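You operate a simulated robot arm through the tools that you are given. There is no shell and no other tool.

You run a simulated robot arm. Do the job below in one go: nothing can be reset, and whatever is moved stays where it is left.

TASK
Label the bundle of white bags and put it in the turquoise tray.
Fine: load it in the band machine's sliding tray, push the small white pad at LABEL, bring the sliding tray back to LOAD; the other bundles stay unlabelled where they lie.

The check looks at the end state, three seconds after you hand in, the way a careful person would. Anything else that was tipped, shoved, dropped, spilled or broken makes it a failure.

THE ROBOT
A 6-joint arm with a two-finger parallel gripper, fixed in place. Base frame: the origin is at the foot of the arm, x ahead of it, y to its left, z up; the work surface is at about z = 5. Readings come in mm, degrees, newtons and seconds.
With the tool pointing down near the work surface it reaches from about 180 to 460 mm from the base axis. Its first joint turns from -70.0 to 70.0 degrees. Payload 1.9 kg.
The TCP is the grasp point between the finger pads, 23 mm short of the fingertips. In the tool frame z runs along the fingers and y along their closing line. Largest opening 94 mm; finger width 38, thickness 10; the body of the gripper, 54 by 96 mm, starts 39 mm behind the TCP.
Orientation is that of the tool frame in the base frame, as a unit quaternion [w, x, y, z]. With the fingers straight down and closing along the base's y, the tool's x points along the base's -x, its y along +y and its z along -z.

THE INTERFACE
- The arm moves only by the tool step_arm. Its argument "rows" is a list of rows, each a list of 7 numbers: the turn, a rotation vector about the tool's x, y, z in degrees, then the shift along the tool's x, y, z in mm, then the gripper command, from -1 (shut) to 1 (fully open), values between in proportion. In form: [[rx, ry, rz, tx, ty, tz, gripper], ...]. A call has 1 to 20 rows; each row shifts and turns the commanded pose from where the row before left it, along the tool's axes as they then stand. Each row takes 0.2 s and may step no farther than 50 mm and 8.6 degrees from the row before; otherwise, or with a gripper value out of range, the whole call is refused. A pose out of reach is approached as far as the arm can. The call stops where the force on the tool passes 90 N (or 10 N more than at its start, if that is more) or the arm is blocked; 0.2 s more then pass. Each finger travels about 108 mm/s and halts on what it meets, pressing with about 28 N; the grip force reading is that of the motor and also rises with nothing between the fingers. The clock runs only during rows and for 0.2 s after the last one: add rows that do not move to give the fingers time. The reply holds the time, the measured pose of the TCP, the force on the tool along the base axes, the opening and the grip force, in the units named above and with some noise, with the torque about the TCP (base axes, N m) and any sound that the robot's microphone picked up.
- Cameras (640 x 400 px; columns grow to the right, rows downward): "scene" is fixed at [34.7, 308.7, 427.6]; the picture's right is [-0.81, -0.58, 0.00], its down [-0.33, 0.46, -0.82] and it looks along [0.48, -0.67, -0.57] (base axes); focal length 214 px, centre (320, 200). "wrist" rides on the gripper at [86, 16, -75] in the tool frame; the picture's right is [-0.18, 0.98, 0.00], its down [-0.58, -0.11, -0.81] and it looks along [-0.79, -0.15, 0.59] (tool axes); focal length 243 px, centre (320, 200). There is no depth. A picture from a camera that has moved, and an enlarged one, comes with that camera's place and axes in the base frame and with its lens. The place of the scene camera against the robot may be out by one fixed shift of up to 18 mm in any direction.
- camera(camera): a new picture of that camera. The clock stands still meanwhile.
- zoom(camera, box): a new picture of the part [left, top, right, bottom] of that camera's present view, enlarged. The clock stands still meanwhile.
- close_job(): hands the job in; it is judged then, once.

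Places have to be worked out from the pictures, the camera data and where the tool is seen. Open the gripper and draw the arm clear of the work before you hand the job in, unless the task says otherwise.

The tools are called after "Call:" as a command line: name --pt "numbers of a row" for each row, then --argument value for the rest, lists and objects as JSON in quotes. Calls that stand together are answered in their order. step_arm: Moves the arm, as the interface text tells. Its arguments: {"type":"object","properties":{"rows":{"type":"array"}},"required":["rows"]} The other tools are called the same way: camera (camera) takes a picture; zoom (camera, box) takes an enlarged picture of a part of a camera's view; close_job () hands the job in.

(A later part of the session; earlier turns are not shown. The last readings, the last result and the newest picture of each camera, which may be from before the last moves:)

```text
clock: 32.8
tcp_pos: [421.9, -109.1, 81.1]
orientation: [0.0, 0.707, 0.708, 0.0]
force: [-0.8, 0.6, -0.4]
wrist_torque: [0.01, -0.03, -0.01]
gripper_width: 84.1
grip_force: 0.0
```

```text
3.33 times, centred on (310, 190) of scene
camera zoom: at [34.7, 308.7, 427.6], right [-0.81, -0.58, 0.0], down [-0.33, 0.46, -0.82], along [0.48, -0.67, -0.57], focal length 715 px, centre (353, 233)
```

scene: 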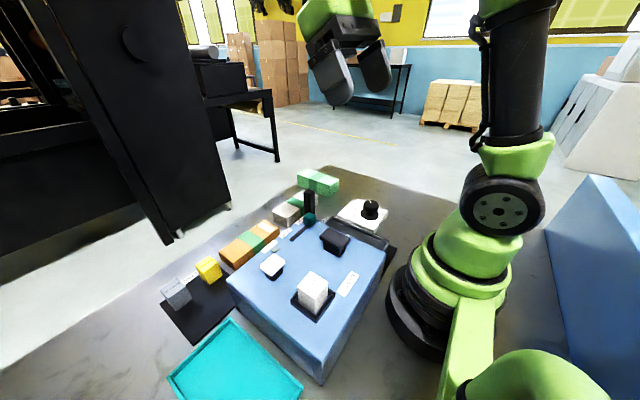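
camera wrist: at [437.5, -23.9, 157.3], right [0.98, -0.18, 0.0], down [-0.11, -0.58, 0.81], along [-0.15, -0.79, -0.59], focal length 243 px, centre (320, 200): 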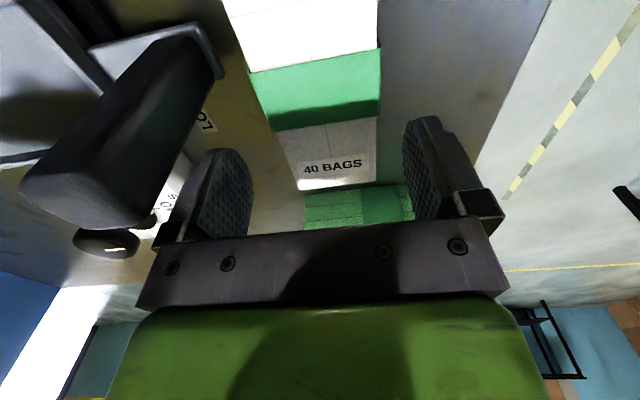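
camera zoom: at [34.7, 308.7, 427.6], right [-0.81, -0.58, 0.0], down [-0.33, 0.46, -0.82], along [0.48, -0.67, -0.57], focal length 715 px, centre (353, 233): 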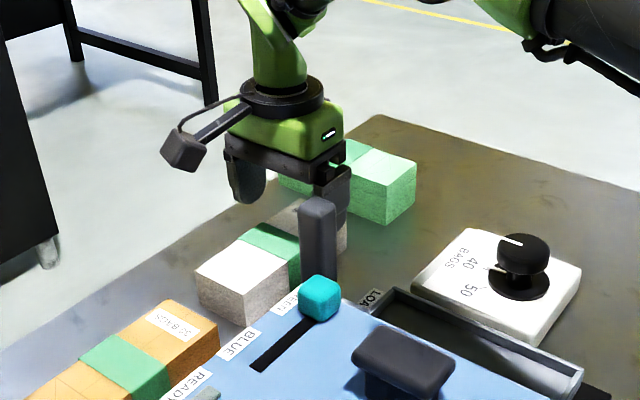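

The bundle is well centred between the pads and the handle is clear. I'll descend to the grasp height z≈47.

Call:
step_arm --pt "0 0 0 0 0.5 17 0.79" --pt "0 0 0 0 0 17 0.79" --pt "0 0 0 0 0 0 0.79"

Call:
step_arm --pt "0 0 0 0 0 0 0.3" --pt "0 0 0 0 0 0 0" --pt "0 0 0 0 0 0 -0.2"

Call:
camera --camera "wrist"

```text
clock: 33.6
tcp_pos: [422.4, -110.5, 47.1]
orientation: [0.0, 0.706, 0.708, 0.0]
force: [0.0, -0.6, 0.2]
wrist_torque: [-0.01, 0.0, 0.0]
gripper_width: 84.4
grip_force: 0.1
```

```text
clock: 34.4
tcp_pos: [421.2, -110.7, 47.3]
orientation: [0.001, 0.707, 0.707, -0.001]
force: [0.0, 0.1, 0.3]
wrist_torque: [0.01, -0.08, -0.03]
gripper_width: 59.2
grip_force: 27.9
```

```text
taken
camera wrist: at [437.8, -23.9, 123.4], right [0.98, -0.18, 0.0], down [-0.11, -0.58, 0.81], along [-0.15, -0.79, -0.59], focal length 243 px, centre (320, 200)
```

wrist: 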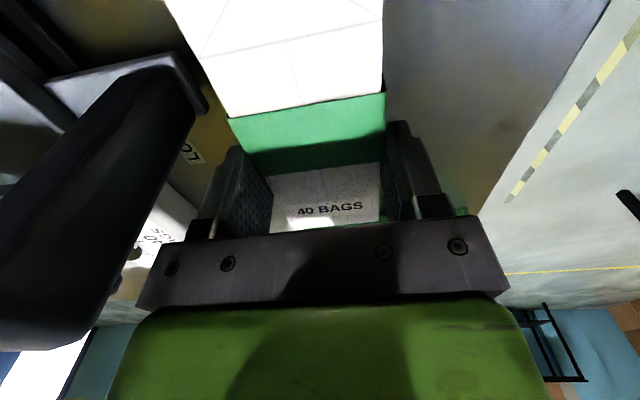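

The bundle is gripped at 59 mm with 28 N. I'll lift it slowly and check that it hangs level.

Call:
step_arm --pt "0 0 0 0 0 -6 -0.5" --pt "0 0 0 0 0 -12 -0.5" --pt "0 0 0 0 0 -15 -0.5" --pt "0 0 0 0 0 0 -0.5"

Call:
camera --camera "wrist"

Call:
zoom --camera "scene" --box '[220, 130, 400, 250]'

```text
clock: 35.4
tcp_pos: [424.1, -109.1, 81.1]
orientation: [0.001, 0.706, 0.708, 0.0]
force: [-0.4, 0.2, -1.4]
wrist_torque: [-0.04, 0.01, 0.01]
gripper_width: 59.3
grip_force: 27.9
```

```text
taken
camera wrist: at [438.4, -23.5, 157.3], right [0.98, -0.18, 0.0], down [-0.11, -0.58, 0.81], along [-0.15, -0.79, -0.59], focal length 243 px, centre (320, 200)
```

wrist: 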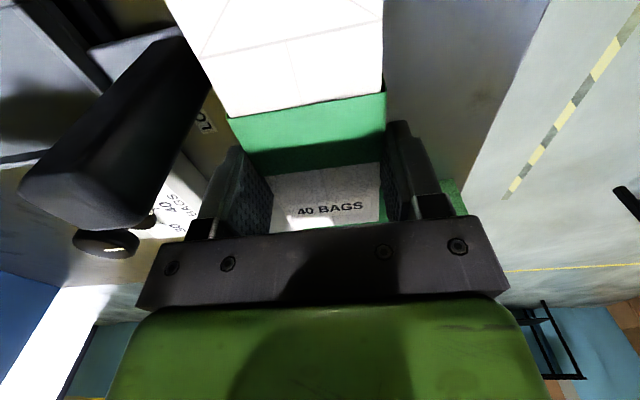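

```text
3.33 times, centred on (310, 190) of scene
camera zoom: at [34.7, 308.7, 427.6], right [-0.81, -0.58, 0.0], down [-0.33, 0.46, -0.82], along [0.48, -0.67, -0.57], focal length 715 px, centre (353, 233)
```

zoom: 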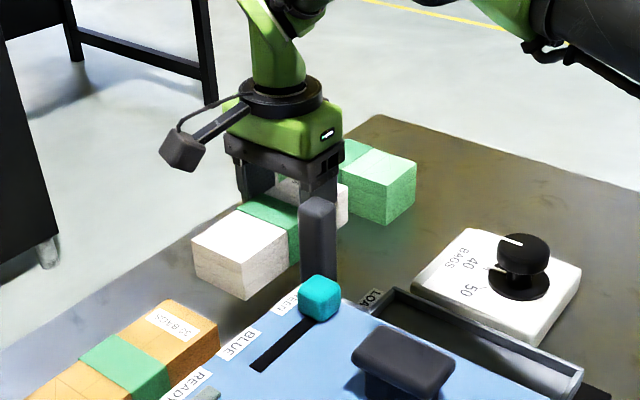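

The bundle is held level and is light. I'll lift to z≈180, clear of the handle and machine, and rotate back to 0° yaw so its long side lies along x.

Call:
step_arm --pt "0 0 0 0 0 -25 -0.5" --pt "0 0 0 0 0 -25 -0.5" --pt "0 0 0 0 0 -25 -0.5" --pt "0 0 0 0 0 -24 -0.5" --pt "0 0 0 0 0 0 -0.5"

Call:
step_arm --pt "0 0 -7.5 0 0 0 -0.5" --pt "0 0 -7.5 0 0 0 -0.5" --pt "0 0 -7.5 0 0 0 -0.5" --pt "0 0 -7.5 0 0 0 -0.5" --pt "0 0 -7.5 0 0 0 -0.5" --pt "0 0 -7.5 0 0 0 -0.5" --pt "0 0 -7.5 0 0 0 -0.5" --pt "0 0 -7.5 0 0 0 -0.5" --pt "0 0 -7.5 0 0 0 -0.5" --pt "0 0 -7.5 0 0 0 -0.5" --pt "0 0 -7.5 0 0 0 -0.5" --pt "0 0 -7.5 0 0 0 -0.5" --pt "0 0 0 0 0 0 -0.5"

```text
clock: 36.6
tcp_pos: [422.7, -110.2, 179.5]
orientation: [0.0, 0.706, 0.708, 0.0]
force: [-0.9, -0.1, -0.3]
wrist_torque: [-0.03, 0.0, -0.01]
gripper_width: 59.3
grip_force: 28.0
```

```text
clock: 39.4
tcp_pos: [424.0, -109.6, 179.6]
orientation: [0.0, -0.001, 1.0, 0.0]
force: [0.1, 0.6, -0.9]
wrist_torque: [0.0, -0.02, 0.03]
gripper_width: 59.3
grip_force: 28.1
```

Now yaw 0 with the bundle still firmly held. I'll carry it above the LOAD tray at about (238.5,-71.7).

Call:
step_arm --pt "0 0 0 37 7.6 0 -0.5" --pt "0 0 0 37 7.6 0 -0.5" --pt "0 0 0 37 7.6 0 -0.5" --pt "0 0 0 37 7.6 0 -0.5" --pt "0 0 0 37 7.6 0 -0.5" --pt "0 0 0 0 0 0 -0.5" --pt "0 0 0 0 0 0 -0.5"

Call:
camera --camera "wrist"

Call:
zoom --camera "scene" --box '[220, 110, 420, 270]'

```text
clock: 41.0
tcp_pos: [236.6, -71.0, 179.2]
orientation: [0.0, -0.001, 1.0, -0.001]
force: [-0.1, -0.1, -2.1]
wrist_torque: [-0.02, -0.04, -0.01]
gripper_width: 59.0
grip_force: 27.8
```

```text
taken
camera wrist: at [149.9, -55.5, 255.7], right [0.18, 0.98, 0.0], down [0.58, -0.11, 0.81], along [0.79, -0.15, -0.59], focal length 243 px, centre (320, 200)
```

wrist: 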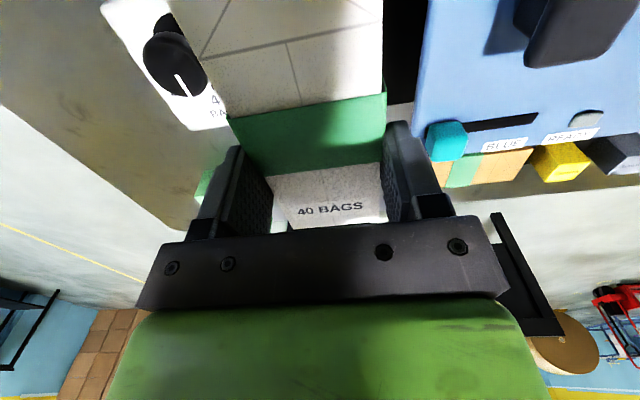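

```text
2.50 times, centred on (320, 190) of scene
camera zoom: at [34.7, 308.7, 427.6], right [-0.81, -0.58, 0.0], down [-0.33, 0.46, -0.82], along [0.48, -0.67, -0.57], focal length 536 px, centre (320, 225)
```

zoom: 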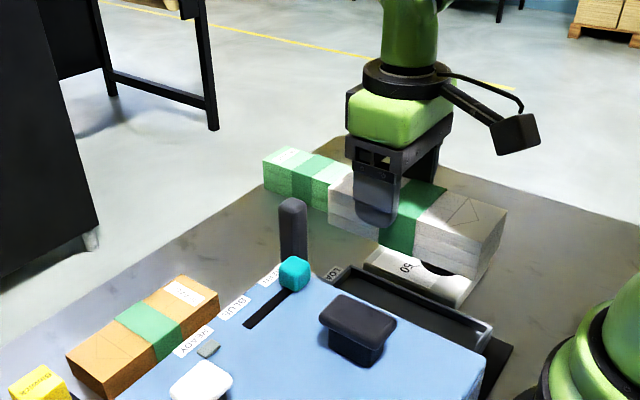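

The bundle centre is near (214,-70) and the tray centre near (219,-71.7). I'll shift slightly and lower to just above the rim to check alignment.

Call:
step_arm --pt "0 0 0 -4.5 -1.2 35 -0.5" --pt "0 0 0 0 0 35 -0.5" --pt "0 0 0 0 0 32 -0.5" --pt "0 0 0 0 0 0 -0.5"

Call:
camera --camera "wrist"

Call:
zoom --camera "scene" --box '[280, 150, 410, 280]'

```text
clock: 42.0
tcp_pos: [241.9, -73.0, 77.7]
orientation: [0.0, -0.001, 1.0, -0.001]
force: [0.1, 0.0, -1.1]
wrist_torque: [-0.01, -0.04, 0.01]
gripper_width: 59.2
grip_force: 27.9
```

```text
taken
camera wrist: at [155.3, -57.3, 153.8], right [0.18, 0.98, 0.0], down [0.58, -0.11, 0.81], along [0.79, -0.15, -0.59], focal length 243 px, centre (320, 200)
```

wrist: 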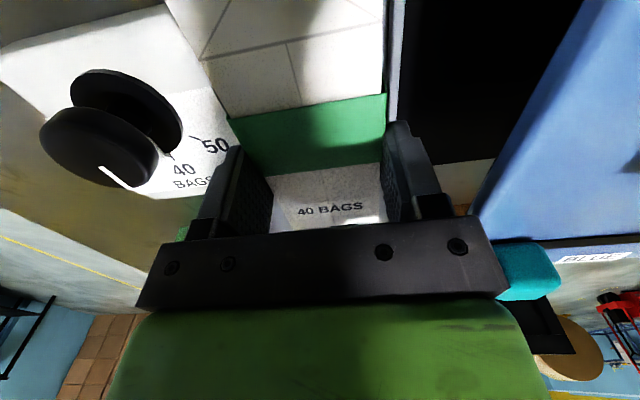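

```text
3.08 times, centred on (345, 215) of scene
camera zoom: at [34.7, 308.7, 427.6], right [-0.81, -0.58, 0.0], down [-0.33, 0.46, -0.82], along [0.48, -0.67, -0.57], focal length 660 px, centre (243, 154)
```

zoom: 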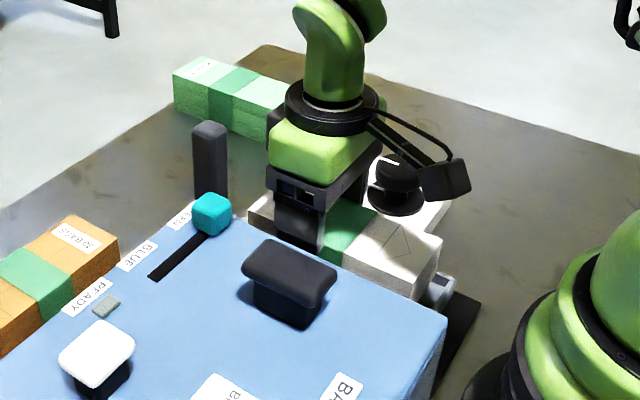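

The bundle is lined up over the tray with the +y rim visible beside it. I'll lower it gently toward the floor.

Call:
step_arm --pt "0 0 0 0 0.5 12 -0.5" --pt "0 0 0 0 0 8 -0.5" --pt "0 0 0 0 0 3 -0.5" --pt "0 0 0 0 0 0 -0.5"

Call:
camera --camera "wrist"

Call:
zoom --camera "scene" --box '[280, 150, 410, 280]'

```text
clock: 43.0
tcp_pos: [243.7, -72.6, 54.7]
orientation: [0.001, -0.001, 1.0, 0.0]
force: [4.7, 0.5, 20.3]
wrist_torque: [0.03, -0.22, -0.02]
gripper_width: 59.9
grip_force: 28.1
```

```text
taken
camera wrist: at [155.2, -56.9, 130.6], right [0.18, 0.98, 0.0], down [0.58, -0.11, 0.81], along [0.79, -0.15, -0.59], focal length 243 px, centre (320, 200)
```

wrist: 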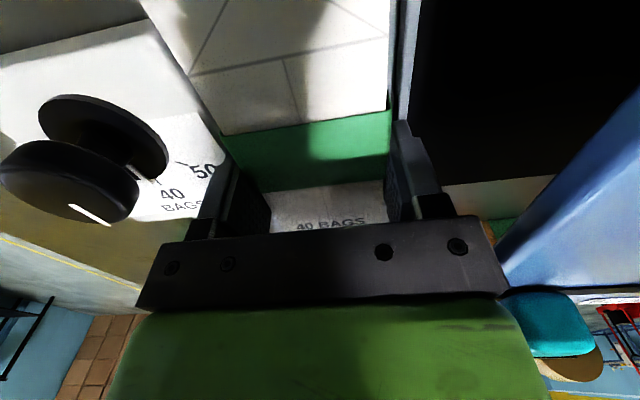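

```text
3.08 times, centred on (345, 215) of scene
camera zoom: at [34.7, 308.8, 427.6], right [-0.81, -0.58, 0.0], down [-0.33, 0.46, -0.82], along [0.48, -0.67, -0.57], focal length 660 px, centre (243, 154)
```

zoom: 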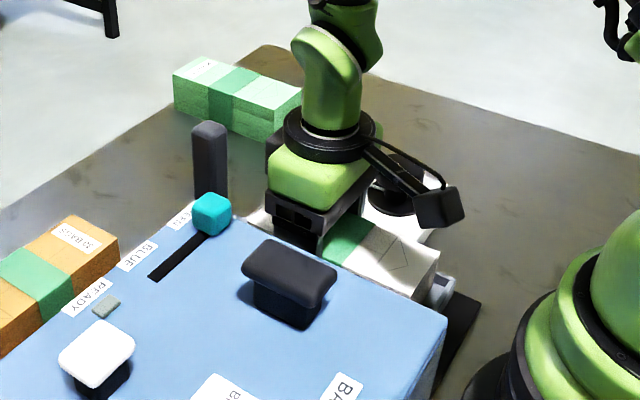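

Contact with the tray floor (20 N up) and the bundle has settled. I'll open the fingers and rise.

Call:
step_arm --pt "0 0 0 0 0 0 0.5" --pt "0 0 0 0 0 0 0.7" --pt "0 0 0 0 0 0 0.7" --pt "0 0 0 0 0 -20 0.7" --pt "0 0 0 0 0 -40 0.7" --pt "0 0 0 0 0 -40 0.7" --pt "0 0 0 0 0 0 0.7"

Call:
camera --camera "wrist"

Call:
zoom --camera "scene" --box '[220, 150, 420, 280]'

```text
clock: 44.6
tcp_pos: [240.2, -73.1, 154.6]
orientation: [0.0, -0.001, 1.0, -0.001]
force: [-0.1, -0.2, 0.4]
wrist_torque: [-0.03, -0.03, 0.03]
gripper_width: 79.9
grip_force: 0.1
```

```text
taken
camera wrist: at [153.4, -57.2, 231.1], right [0.18, 0.98, 0.0], down [0.58, -0.11, 0.81], along [0.79, -0.15, -0.59], focal length 243 px, centre (320, 200)
```

wrist: 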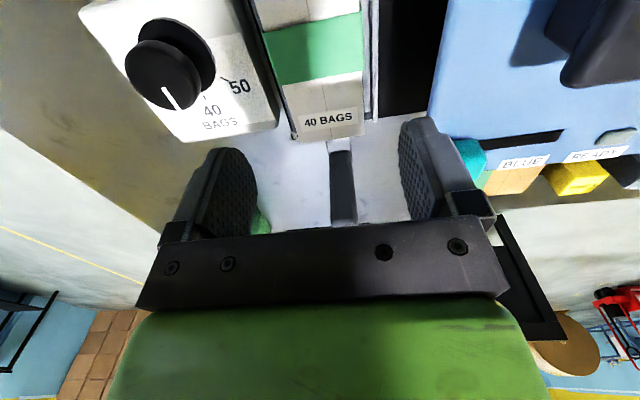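

```text
3.08 times, centred on (320, 215) of scene
camera zoom: at [34.7, 308.7, 427.6], right [-0.81, -0.58, 0.0], down [-0.33, 0.46, -0.82], along [0.48, -0.67, -0.57], focal length 660 px, centre (320, 154)
```

zoom: 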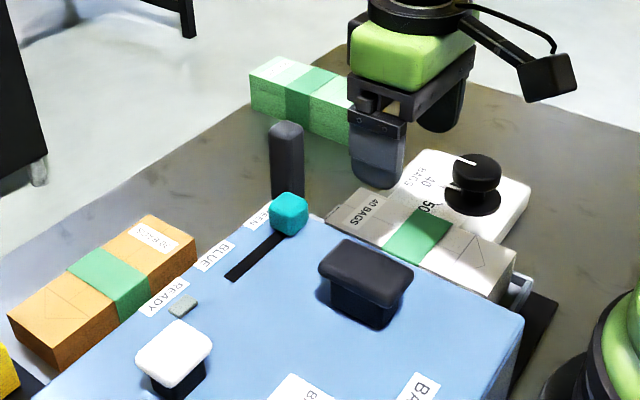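

The bundle lies in the tray. I'll zoom in to confirm it sits flat inside the walls.

Call:
zoom --camera "wrist" --box '[220, 0, 440, 150]'

Call:
zoom --camera "scene" --box '[300, 190, 410, 270]'

```text
2.67 times, centred on (330, 75) of wrist
camera zoom: at [153.4, -57.2, 231.1], right [0.18, 0.98, 0.0], down [0.58, -0.11, 0.81], along [0.79, -0.15, -0.59], focal length 647 px, centre (293, 533)
```

zoom: 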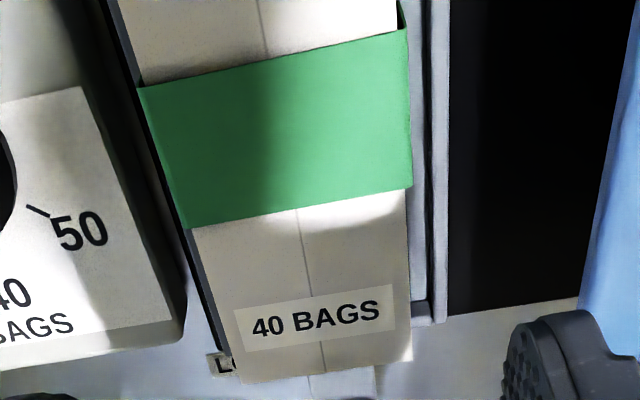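

```text
5.00 times, centred on (355, 230) of scene
camera zoom: at [34.7, 308.7, 427.6], right [-0.81, -0.58, 0.0], down [-0.33, 0.46, -0.82], along [0.48, -0.67, -0.57], focal length 1072 px, centre (145, 50)
```

zoom: 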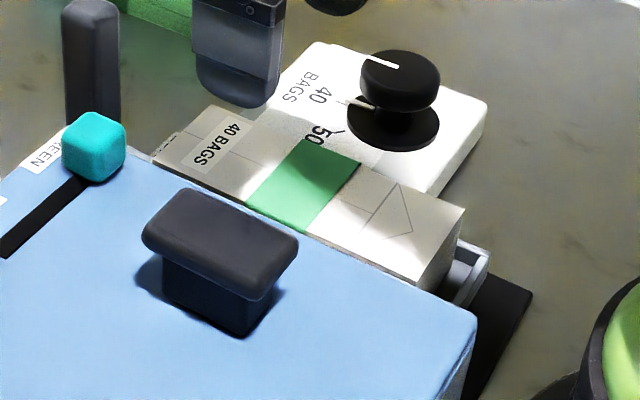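

The bundle sits inside the tray, at about x 152–297 with roughly 8 mm to each side wall. Next I'll move above the handle at (356,-70.5).

Call:
step_arm --pt "0 0 0 -39 1 0 0.5" --pt "0 0 0 -39 1 0 0.5" --pt "0 0 0 -38 0.6 0 0.5" --pt "0 0 0 0 0 0 0.5"

Call:
camera --camera "wrist"

Call:
zoom --camera "scene" --box '[220, 130, 400, 250]'

```text
clock: 45.6
tcp_pos: [358.1, -67.7, 153.0]
orientation: [-0.001, 0.0, 1.0, -0.001]
force: [0.5, 0.2, -0.8]
wrist_torque: [-0.01, 0.01, 0.01]
gripper_width: 70.4
grip_force: 0.1
```

```text
taken
camera wrist: at [270.4, -53.0, 229.4], right [0.18, 0.98, 0.0], down [0.58, -0.11, 0.81], along [0.79, -0.15, -0.59], focal length 243 px, centre (320, 200)
```

wrist: 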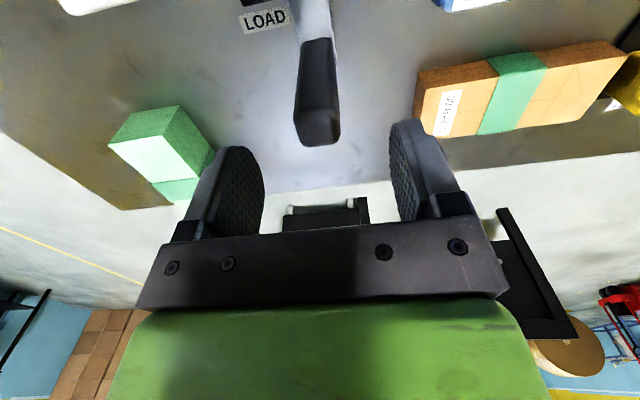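

```text
3.33 times, centred on (310, 190) of scene
camera zoom: at [34.7, 308.7, 427.6], right [-0.81, -0.58, 0.0], down [-0.33, 0.46, -0.82], along [0.48, -0.67, -0.57], focal length 715 px, centre (353, 233)
```

zoom: 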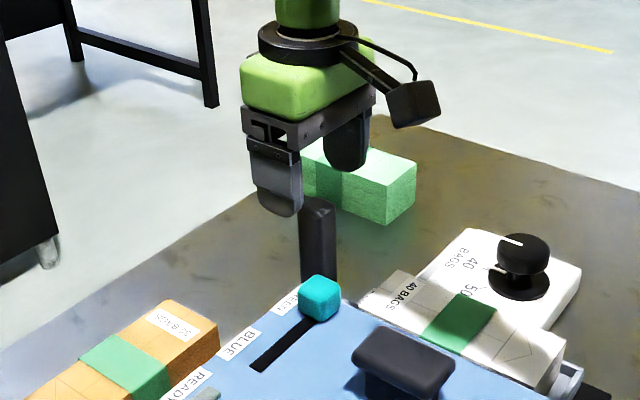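

The handle's top centre is at about (358,-71). I'll correct y, descend to z≈88 so the tips straddle the post, then close on it.

Call:
step_arm --pt "0 0 0 0 -3.2 20 0.5" --pt "0 0 0 0 0 25 0.5" --pt "0 0 0 0 0 20 0.5" --pt "0 0 0 0 0 0 0.5"

Call:
step_arm --pt "0 0 0 0 0 0 0" --pt "0 0 0 0 0 0 -0.6" --pt "0 0 0 0 0 0 -0.8" --pt "0 0 0 0 0 0 -0.8"

Call:
camera --camera "wrist"

```text
clock: 46.6
tcp_pos: [358.2, -74.1, 89.3]
orientation: [0.0, -0.001, 1.0, -0.002]
force: [0.3, -0.2, -0.4]
wrist_torque: [-0.02, -0.03, 0.01]
gripper_width: 70.0
grip_force: 0.1
```

```text
clock: 47.6
tcp_pos: [357.5, -70.3, 88.6]
orientation: [-0.001, -0.001, 1.0, 0.001]
force: [3.7, 44.8, -0.1]
wrist_torque: [-0.95, -0.05, -0.67]
gripper_width: 25.8
grip_force: 44.8
```

```text
taken
camera wrist: at [270.6, -55.3, 165.2], right [0.18, 0.98, 0.0], down [0.58, -0.11, 0.81], along [0.79, -0.15, -0.59], focal length 243 px, centre (320, 200)
```

wrist: 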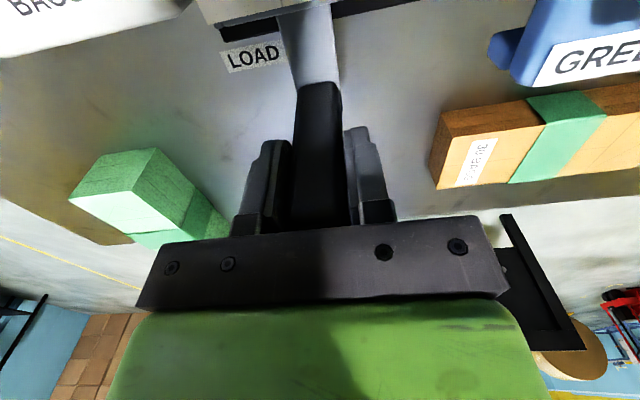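

The handle is gripped (25.8 mm) with a pull of 45 N because the post sits 3–4 mm further +y. I'll start moving gently toward +y.

Call:
step_arm --pt "0 0 0 0 4 0 -0.8" --pt "0 0 0 0 4 0 -0.8" --pt "0 0 0 0 8 0 -0.8"

Call:
zoom --camera "scene" --box '[220, 130, 420, 280]'

```text
clock: 48.4
tcp_pos: [358.1, -57.5, 89.4]
orientation: [0.0, 0.0, 1.0, -0.001]
force: [-0.8, -1.0, -15.2]
wrist_torque: [1.02, -1.24, -0.55]
gripper_width: 25.8
grip_force: 44.4
```

```text
2.67 times, centred on (320, 205) of scene
camera zoom: at [34.8, 308.7, 427.6], right [-0.81, -0.58, 0.0], down [-0.33, 0.46, -0.82], along [0.48, -0.67, -0.57], focal length 572 px, centre (320, 187)
```

zoom: 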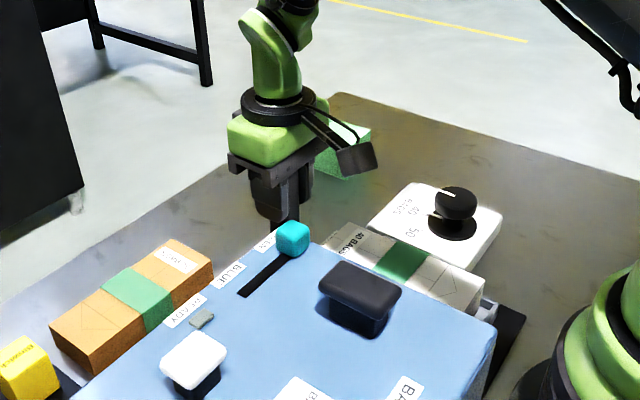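

The tray follows freely with the bundle in it. I'll keep sliding in 20 mm steps.

Call:
step_arm --pt "0 0 0 0 15 0 -0.8" --pt "0 0 0 0 20 0 -0.8" --pt "0 0 0 0 20 0 -0.8" --pt "0 0 0 0 20 0 -0.8"

Call:
camera --camera "scene"

Call:
camera --camera "wrist"

```text
clock: 49.4
tcp_pos: [357.4, 19.2, 89.0]
orientation: [0.0, 0.0, 1.0, 0.0]
force: [7.0, 0.2, -8.7]
wrist_torque: [1.24, 1.27, -0.53]
gripper_width: 25.6
grip_force: 45.6
```

```text
taken
```

scene: 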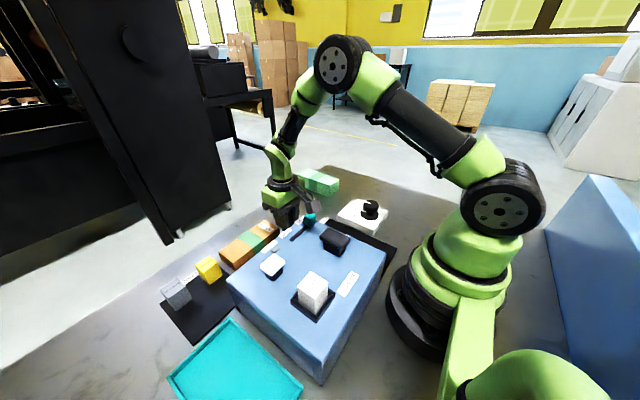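

```text
taken
camera wrist: at [270.4, 34.6, 165.2], right [0.18, 0.98, 0.0], down [0.58, -0.11, 0.81], along [0.79, -0.15, -0.59], focal length 243 px, centre (320, 200)
```

wrist: 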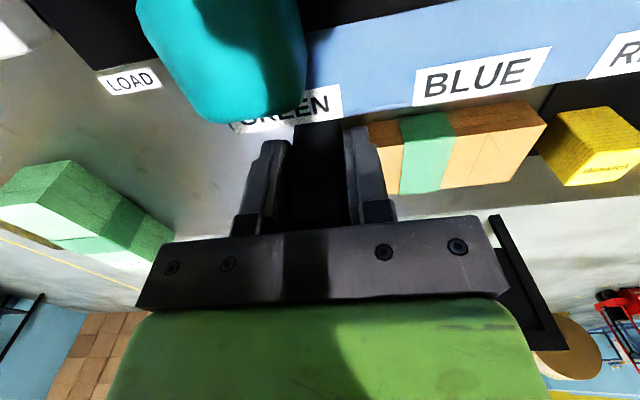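

Sliding well; y≈19 now and nothing disturbed. I'll continue toward LABEL.

Call:
step_arm --pt "0 0 0 0 20 0 -0.8" --pt "0 0 0 0 20 0 -0.8" --pt "0 0 0 0 20 0 -0.8" --pt "0 0 0 0 20 0 -0.8" --pt "0 0 0 0 20 0 -0.8"

Call:
camera --camera "wrist"

Call:
zoom --camera "scene" --box '[140, 150, 420, 325]'

```text
clock: 50.6
tcp_pos: [357.8, 116.9, 88.9]
orientation: [0.0, 0.0, 1.0, -0.001]
force: [4.8, -1.0, -9.7]
wrist_torque: [1.3, 0.71, -0.8]
gripper_width: 25.7
grip_force: 45.1
```

```text
taken
camera wrist: at [270.4, 133.7, 165.1], right [0.18, 0.98, 0.0], down [0.58, -0.11, 0.81], along [0.79, -0.15, -0.59], focal length 243 px, centre (320, 200)
```

wrist: 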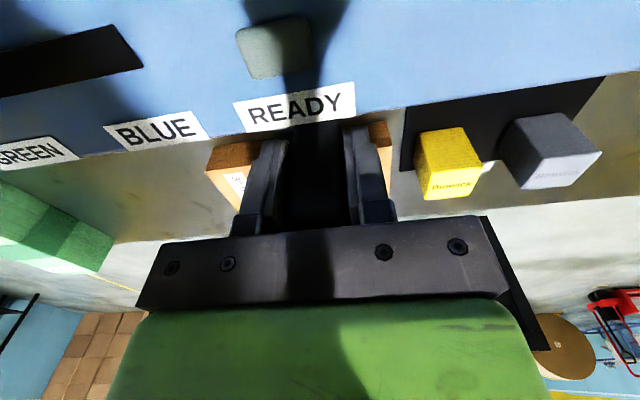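

```text
2.29 times, centred on (280, 238) of scene
camera zoom: at [34.8, 308.7, 427.6], right [-0.81, -0.58, 0.0], down [-0.33, 0.46, -0.82], along [0.48, -0.67, -0.57], focal length 490 px, centre (411, 114)
```

zoom: 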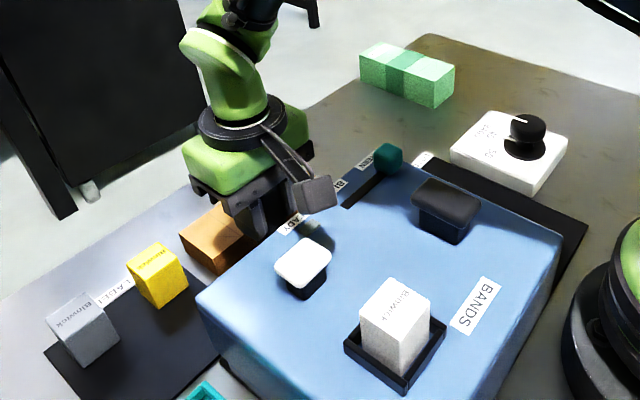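

The yellow cube's near face is at x≈405, so the path is clear. I'll approach LABEL (y≈156) in smaller steps and watch READY.

Call:
step_arm --pt "0 0 0 0 15 0 -0.8" --pt "0 0 0 0 12 0 -0.8" --pt "0 0 0 0 6 0 -0.8" --pt "0 0 0 0 0 0 -0.8"

Call:
camera --camera "wrist"

Call:
zoom --camera "scene" --box '[140, 150, 420, 325]'

```text
clock: 51.6
tcp_pos: [357.9, 150.1, 90.6]
orientation: [0.001, -0.001, 1.0, -0.001]
force: [-0.2, -0.2, -7.6]
wrist_torque: [0.9, -0.81, -0.77]
gripper_width: 25.8
grip_force: 45.1
```

```text
taken
camera wrist: at [270.4, 166.5, 165.2], right [0.18, 0.98, 0.0], down [0.58, -0.11, 0.81], along [0.79, -0.15, -0.59], focal length 243 px, centre (320, 200)
```

wrist: 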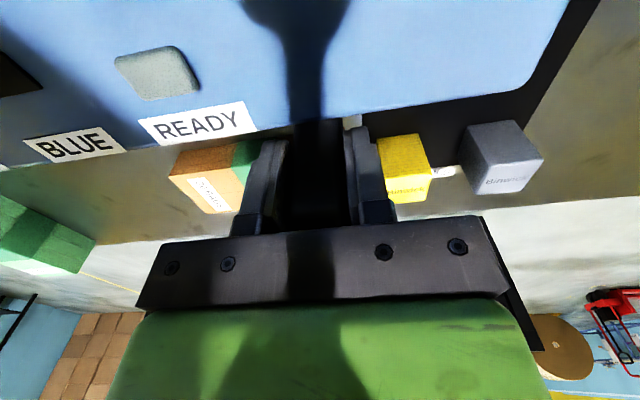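

```text
2.29 times, centred on (280, 238) of scene
camera zoom: at [34.7, 308.8, 427.6], right [-0.81, -0.58, 0.0], down [-0.33, 0.46, -0.82], along [0.48, -0.67, -0.57], focal length 490 px, centre (411, 114)
```

zoom: 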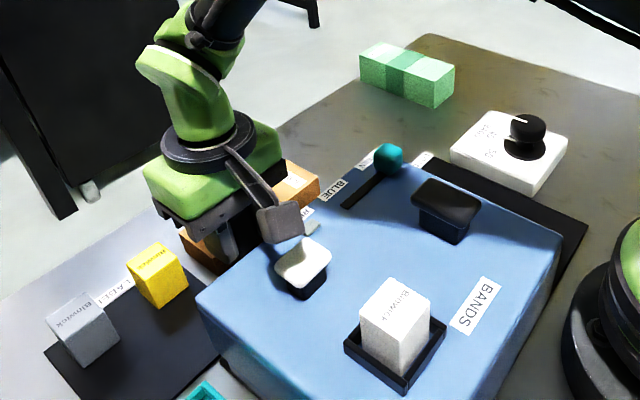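

At y≈150 with no resistance. I'll creep further in 3 mm steps to find the LABEL stop.

Call:
step_arm --pt "0 0 0 0 3 0 -0.8" --pt "0 0 0 0 3 0 -0.8" --pt "0 0 0 0 0 0 -0.8"

Call:
zoom --camera "wrist" --box '[100, 0, 420, 200]'

```text
clock: 52.4
tcp_pos: [356.6, 156.5, 89.0]
orientation: [0.0, 0.0, 1.0, -0.001]
force: [3.7, 1.1, -17.6]
wrist_torque: [1.02, -0.76, -0.93]
gripper_width: 25.9
grip_force: 44.5
```

```text
2.00 times, centred on (260, 100) of wrist
camera zoom: at [270.4, 172.6, 165.3], right [0.18, 0.98, 0.0], down [0.58, -0.11, 0.81], along [0.79, -0.15, -0.59], focal length 485 px, centre (440, 400)
```

zoom: 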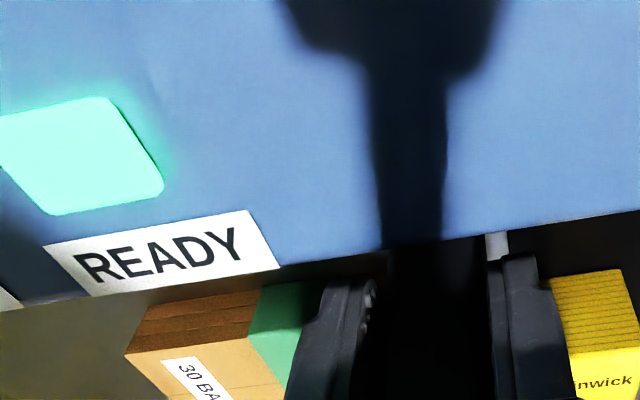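

READY lit up at y≈156.5, so the tray is at LABEL. I'll release the handle and lift away straight up, then check that the lamp stays lit.

Call:
step_arm --pt "0 0 0 0 0 0 0" --pt "0 0 0 0 0 0 0.2" --pt "0 0 0 0 0 0 0.2" --pt "0 0 0 0 0 -30 0.2" --pt "0 0 0 0 0 -35 0.2" --pt "0 0 0 0 0 -35 0.2" --pt "0 0 0 0 0 0 0.2"

Call:
camera --camera "wrist"

Call:
zoom --camera "scene" --box '[140, 150, 420, 325]'

```text
clock: 54.0
tcp_pos: [358.1, 156.4, 190.0]
orientation: [0.0, -0.001, 1.0, -0.001]
force: [0.1, 0.0, -0.3]
wrist_torque: [0.01, 0.01, -0.01]
gripper_width: 56.1
grip_force: 0.0
```

```text
taken
camera wrist: at [270.9, 172.4, 265.8], right [0.18, 0.98, 0.0], down [0.58, -0.11, 0.81], along [0.79, -0.15, -0.59], focal length 243 px, centre (320, 200)
```

wrist: 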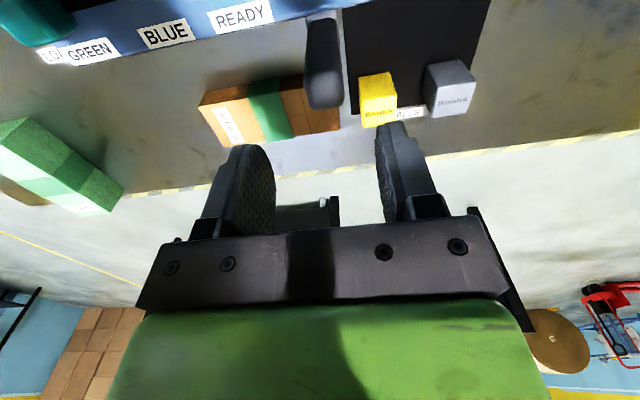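

```text
2.29 times, centred on (280, 238) of scene
camera zoom: at [34.7, 308.7, 427.6], right [-0.81, -0.58, 0.0], down [-0.33, 0.46, -0.82], along [0.48, -0.67, -0.57], focal length 490 px, centre (411, 114)
```

zoom: 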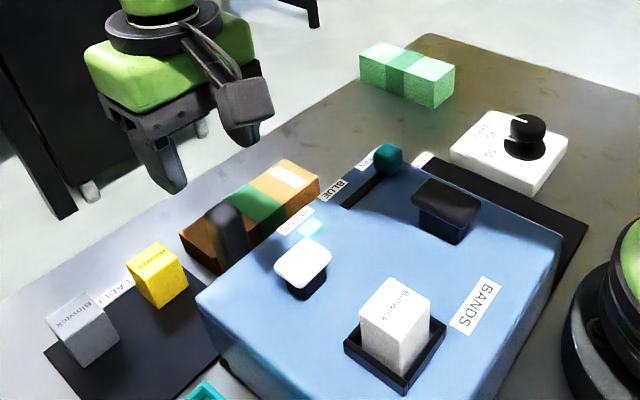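

READY stays lit and the handle stays at LABEL. I'll move above the white pad near (253,157), closing the fingers on the way.

Call:
step_arm --pt "0 0 0 35 0 0 -0.5" --pt "0 0 0 35 0 0 -1" --pt "0 0 0 20 0 0 -1" --pt "0 0 0 0 0 0 -1"

Call:
camera --camera "wrist"

Call:
zoom --camera "scene" --box '[140, 130, 420, 325]'

```text
clock: 55.0
tcp_pos: [267.1, 157.6, 189.8]
orientation: [0.0, 0.0, 1.0, -0.001]
force: [-0.2, 0.6, 0.0]
wrist_torque: [0.01, 0.0, -0.01]
gripper_width: 0.0
grip_force: 27.9
```

```text
taken
camera wrist: at [180.5, 172.7, 265.5], right [0.18, 0.98, 0.0], down [0.58, -0.11, 0.81], along [0.79, -0.15, -0.59], focal length 243 px, centre (320, 200)
```

wrist: 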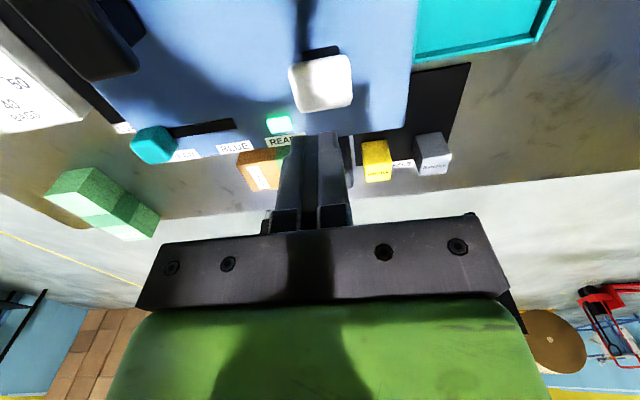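

```text
2.05 times, centred on (280, 228) of scene
camera zoom: at [34.7, 308.7, 427.6], right [-0.81, -0.58, 0.0], down [-0.33, 0.46, -0.82], along [0.48, -0.67, -0.57], focal length 440 px, centre (402, 144)
```

zoom: 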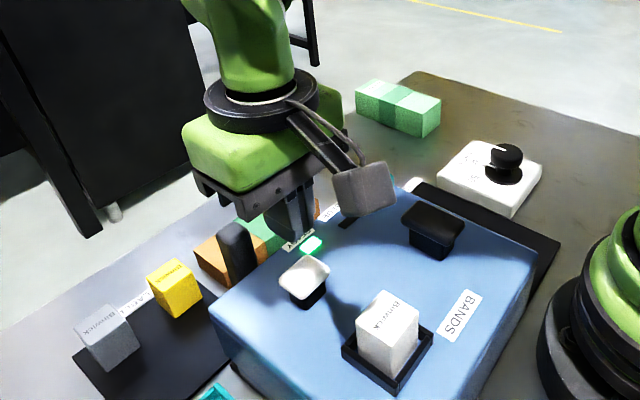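

The pad centre is about (253.5,158.5) with its top near z≈126. I'll centre over it and descend to just above.

Call:
step_arm --pt "0 0 0 13.6 1 0 -1" --pt "0 0 0 0 0 20 -1" --pt "0 0 0 0 0 12 -1" --pt "0 0 0 0 0 0 -1"

Call:
camera --camera "wrist"

Call:
zoom --camera "scene" --box '[200, 180, 360, 320]'

```text
clock: 56.0
tcp_pos: [253.9, 158.2, 156.6]
orientation: [0.0, -0.001, 1.0, -0.001]
force: [0.1, 0.7, 0.3]
wrist_torque: [0.01, 0.0, 0.03]
gripper_width: 0.0
grip_force: 28.3
```

```text
taken
camera wrist: at [167.1, 173.7, 232.9], right [0.18, 0.98, 0.0], down [0.58, -0.11, 0.81], along [0.79, -0.15, -0.59], focal length 243 px, centre (320, 200)
```

wrist: 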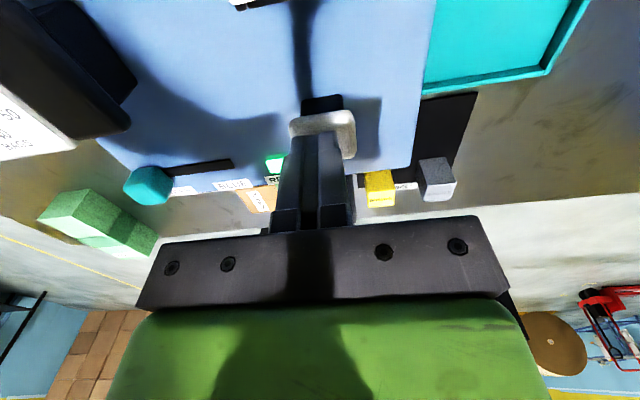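

```text
2.86 times, centred on (280, 250) of scene
camera zoom: at [34.7, 308.7, 427.6], right [-0.81, -0.58, 0.0], down [-0.33, 0.46, -0.82], along [0.48, -0.67, -0.57], focal length 613 px, centre (434, 57)
```

zoom: 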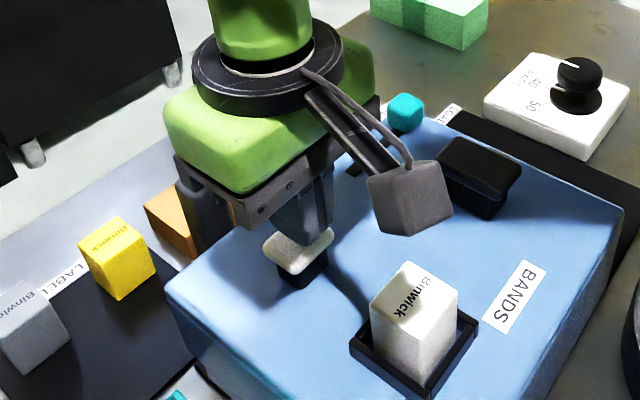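

The closed fingers are over the pad. I'll press down in small steps, watching force and sound.

Call:
step_arm --pt "0 0 0 0 1.5 3 -1" --pt "0 0 0 0 0 3 -1" --pt "0 0 0 0 0 2 -1"

```text
clock: 56.8
tcp_pos: [254.4, 160.0, 150.2]
orientation: [0.0, 0.0, 1.0, 0.0]
force: [0.9, 2.4, 2.4]
wrist_torque: [0.02, 0.01, -0.01]
gripper_width: 0.0
grip_force: 28.5
```

Call:
step_arm --pt "0 0 0 0 0 1.5 -1" --pt "0 0 0 0 0 1.5 -1" --pt "0 0 0 0 0 1.5 -1"

```text
clock: 57.6
tcp_pos: [254.8, 161.1, 144.8]
orientation: [0.0, -0.001, 1.0, -0.001]
force: [1.7, -1.3, 4.3]
wrist_torque: [-0.01, 0.01, 0.04]
gripper_width: 0.0
grip_force: 27.5
```

Light spring force (about 4 N) with tips at z≈122; the pad is moving down. I'll continue pressing.

Call:
step_arm --pt "0 0 0 0 0 1.5 -1" --pt "0 0 0 0 0 1.5 -1" --pt "0 0 0 0 0 1 -1"

```text
clock: 58.4
tcp_pos: [254.4, 158.6, 141.2]
orientation: [-0.001, -0.001, 1.0, 0.0]
force: [0.0, 4.1, 5.7]
wrist_torque: [0.1, -0.04, 0.02]
gripper_width: 0.0
grip_force: 27.7
```

Force is 6 N at tips z≈118, still spring travel. I'll keep going in small increments.

Call:
step_arm --pt "0 0 0 0 0 1.5 -1" --pt "0 0 0 0 0 1.5 -1" --pt "0 0 0 0 0 0 -1"

Call:
zoom --camera "scene" --box '[200, 180, 360, 320]'

```text
clock: 59.2
tcp_pos: [254.9, 159.0, 137.9]
orientation: [0.0, -0.002, 1.0, -0.001]
force: [-1.1, 4.3, 6.3]
wrist_torque: [0.1, 0.05, 0.01]
gripper_width: 0.1
grip_force: 28.3
heard: click
```

```text
2.86 times, centred on (280, 250) of scene
camera zoom: at [34.7, 308.7, 427.6], right [-0.81, -0.58, 0.0], down [-0.33, 0.46, -0.82], along [0.48, -0.67, -0.57], focal length 613 px, centre (434, 57)
```

zoom: 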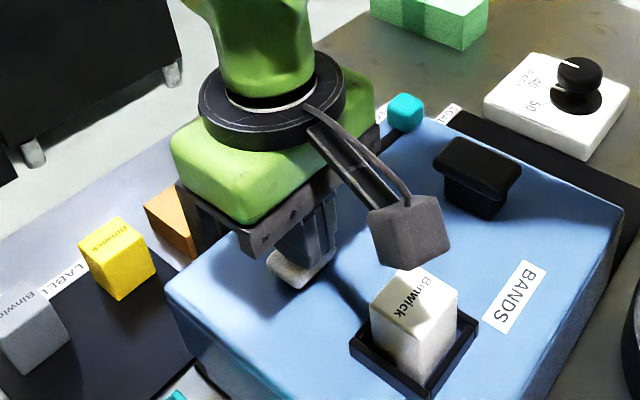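

A click was heard, so the pad was pressed. I'll rise straight up and look at the lamp.

Call:
step_arm --pt "0 0 0 0 0 -10 -1" --pt "0 0 0 0 0 -25 -1" --pt "0 0 0 0 0 -20 -1" --pt "0 0 0 0 0 0 -1"

Call:
camera --camera "wrist"

Call:
zoom --camera "scene" --box '[140, 150, 420, 325]'

```text
clock: 60.2
tcp_pos: [254.4, 159.6, 192.0]
orientation: [0.0, -0.001, 1.0, -0.001]
force: [0.6, -0.4, -0.1]
wrist_torque: [-0.01, 0.04, 0.0]
gripper_width: 0.0
grip_force: 28.3
```

```text
taken
camera wrist: at [167.3, 175.1, 268.8], right [0.18, 0.98, 0.0], down [0.58, -0.11, 0.81], along [0.79, -0.15, -0.59], focal length 243 px, centre (320, 200)
```

wrist: 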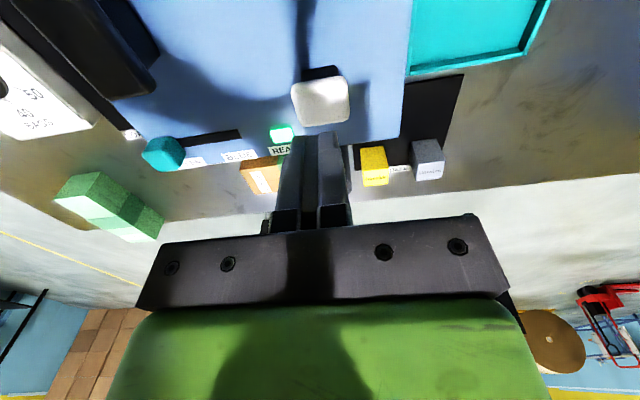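

```text
2.29 times, centred on (280, 238) of scene
camera zoom: at [34.7, 308.7, 427.6], right [-0.81, -0.58, 0.0], down [-0.33, 0.46, -0.82], along [0.48, -0.67, -0.57], focal length 490 px, centre (411, 114)
```

zoom: 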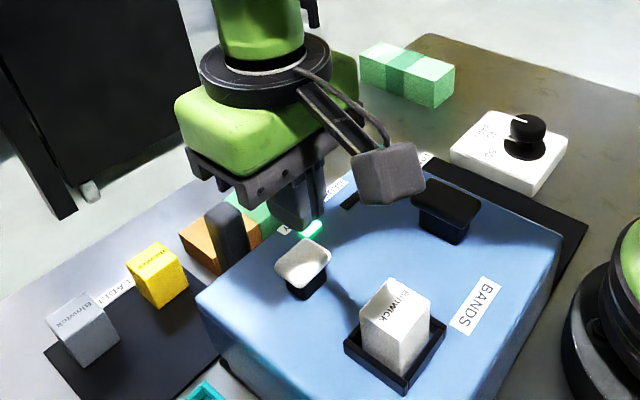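

Now back to the handle at (357.5,156.5): I'll move over it with the fingers opened to 56 mm, check, then go down.

Call:
step_arm --pt "0 0 0 -35 -1 0 -0.5" --pt "0 0 0 -35 -1 0 0.2" --pt "0 0 0 -33.5 -1 0 0.2" --pt "0 0 0 0 0 0 0.2"

Call:
camera --camera "wrist"

```text
clock: 61.2
tcp_pos: [357.6, 157.3, 193.1]
orientation: [0.0, 0.0, 1.0, 0.0]
force: [-0.7, -0.5, 0.8]
wrist_torque: [0.02, 0.01, 0.01]
gripper_width: 56.5
grip_force: 0.0
```

```text
taken
camera wrist: at [270.8, 172.7, 268.8], right [0.18, 0.98, 0.0], down [0.58, -0.11, 0.81], along [0.79, -0.15, -0.59], focal length 243 px, centre (320, 200)
```

wrist: 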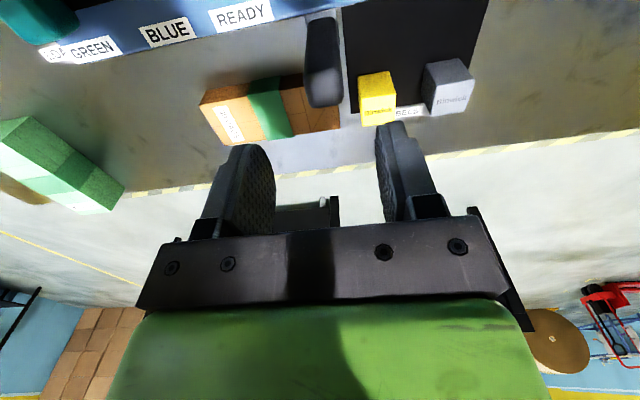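

The handle is directly below at y≈157. I'll descend and grip it.

Call:
step_arm --pt "0 0 0 0 0 35 0.2" --pt "0 0 0 0 0 35 0.2" --pt "0 0 0 0 0 33 0.2" --pt "0 0 0 0 0 0 0.2" --pt "0 0 0 0 0 0 -0.5" --pt "0 0 0 0 0 0 -0.8" --pt "0 0 0 0 0 0 -0.8"

Call:
camera --camera "wrist"

```text
clock: 62.8
tcp_pos: [356.0, 156.9, 88.0]
orientation: [0.0, 0.0, 1.0, -0.001]
force: [3.8, 1.6, -15.5]
wrist_torque: [1.23, -1.1, -0.65]
gripper_width: 25.9
grip_force: 44.8
```

```text
taken
camera wrist: at [270.0, 171.6, 165.0], right [0.18, 0.98, 0.0], down [0.58, -0.11, 0.81], along [0.79, -0.15, -0.59], focal length 243 px, centre (320, 200)
```

wrist: 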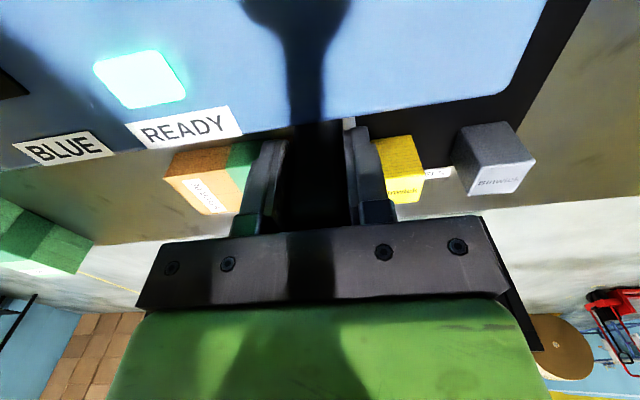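

Handle gripped again at 25.9 mm. I'll slide the tray back toward LOAD (y≈-70) in steps.

Call:
step_arm --pt "0 0 0 0 -8 0 -0.8" --pt "0 0 0 0 -18 0 -0.8" --pt "0 0 0 0 -20 0 -0.8" --pt "0 0 0 0 -20 0 -0.8" --pt "0 0 0 0 -20 0 -0.8" --pt "0 0 0 0 -20 0 -0.8"

Call:
step_arm --pt "0 0 0 0 -20 0 -0.8" --pt "0 0 0 0 -20 0 -0.8" --pt "0 0 0 0 -20 0 -0.8" --pt "0 0 0 0 -20 0 -0.8" --pt "0 0 0 0 -20 0 -0.8"

Call:
zoom --camera "scene" --box '[220, 130, 420, 280]'

```text
clock: 64.2
tcp_pos: [356.8, 50.7, 90.6]
orientation: [-0.003, 0.001, 1.0, 0.0]
force: [-16.4, -1.3, -9.4]
wrist_torque: [0.87, 0.15, -0.45]
gripper_width: 25.8
grip_force: 45.1
```

```text
clock: 65.4
tcp_pos: [356.5, -50.0, 89.0]
orientation: [-0.002, 0.0, 1.0, 0.0]
force: [-28.7, 0.3, 8.4]
wrist_torque: [0.55, -0.48, -0.33]
gripper_width: 26.0
grip_force: 45.1
```

```text
2.67 times, centred on (320, 205) of scene
camera zoom: at [34.7, 308.8, 427.6], right [-0.81, -0.58, 0.0], down [-0.33, 0.46, -0.82], along [0.48, -0.67, -0.57], focal length 572 px, centre (320, 187)
```

zoom: 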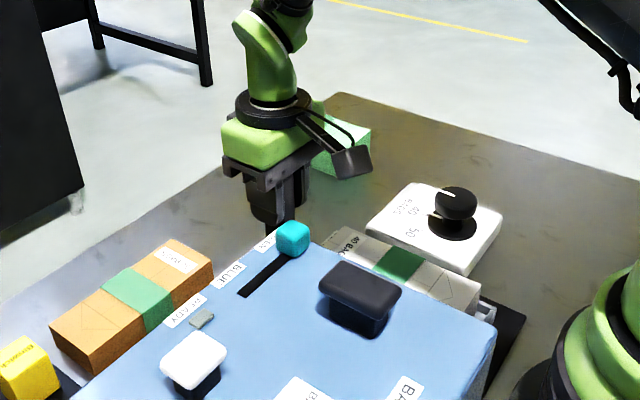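

At y≈-50 now; the last stretch to LOAD (y≈-70.5) in smaller steps.

Call:
step_arm --pt "0 0 0 0 -8 0 -0.8" --pt "0 0 0 0 -8 0 -0.8" --pt "0 0 0 0 -4 0 -0.8" --pt "0 0 0 0 0 0 -0.8"

Call:
camera --camera "wrist"

Call:
zoom --camera "scene" --box '[300, 190, 410, 270]'

```text
clock: 66.4
tcp_pos: [357.4, -69.1, 88.8]
orientation: [-0.002, 0.001, 1.0, 0.0]
force: [-28.3, -1.3, 4.9]
wrist_torque: [0.68, -0.34, -0.29]
gripper_width: 26.0
grip_force: 44.1
```

```text
taken
camera wrist: at [270.3, -54.0, 166.0], right [0.18, 0.98, 0.0], down [0.58, -0.11, 0.8], along [0.79, -0.15, -0.59], focal length 243 px, centre (320, 200)
```

wrist: 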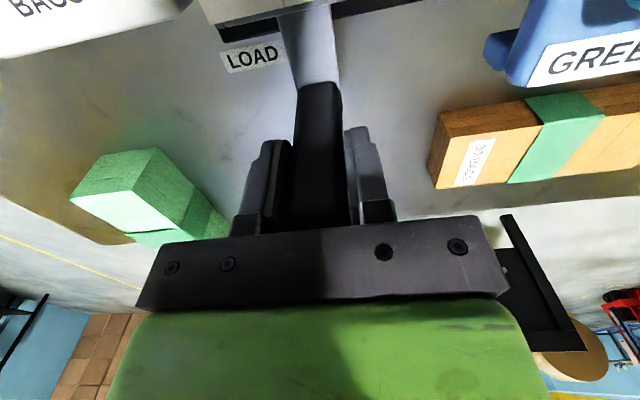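

```text
5.00 times, centred on (355, 230) of scene
camera zoom: at [34.7, 308.7, 427.6], right [-0.81, -0.58, 0.0], down [-0.33, 0.46, -0.82], along [0.48, -0.67, -0.57], focal length 1072 px, centre (145, 50)
```

zoom: 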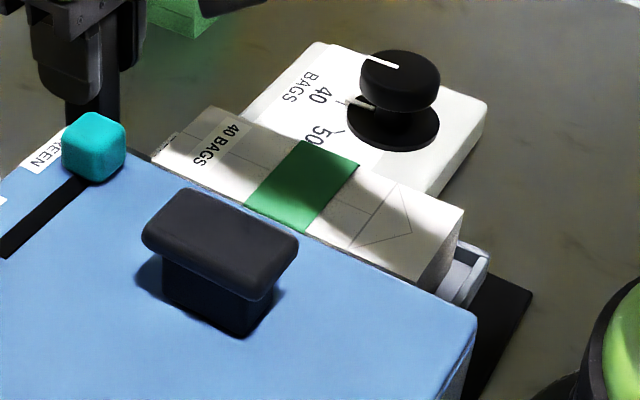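

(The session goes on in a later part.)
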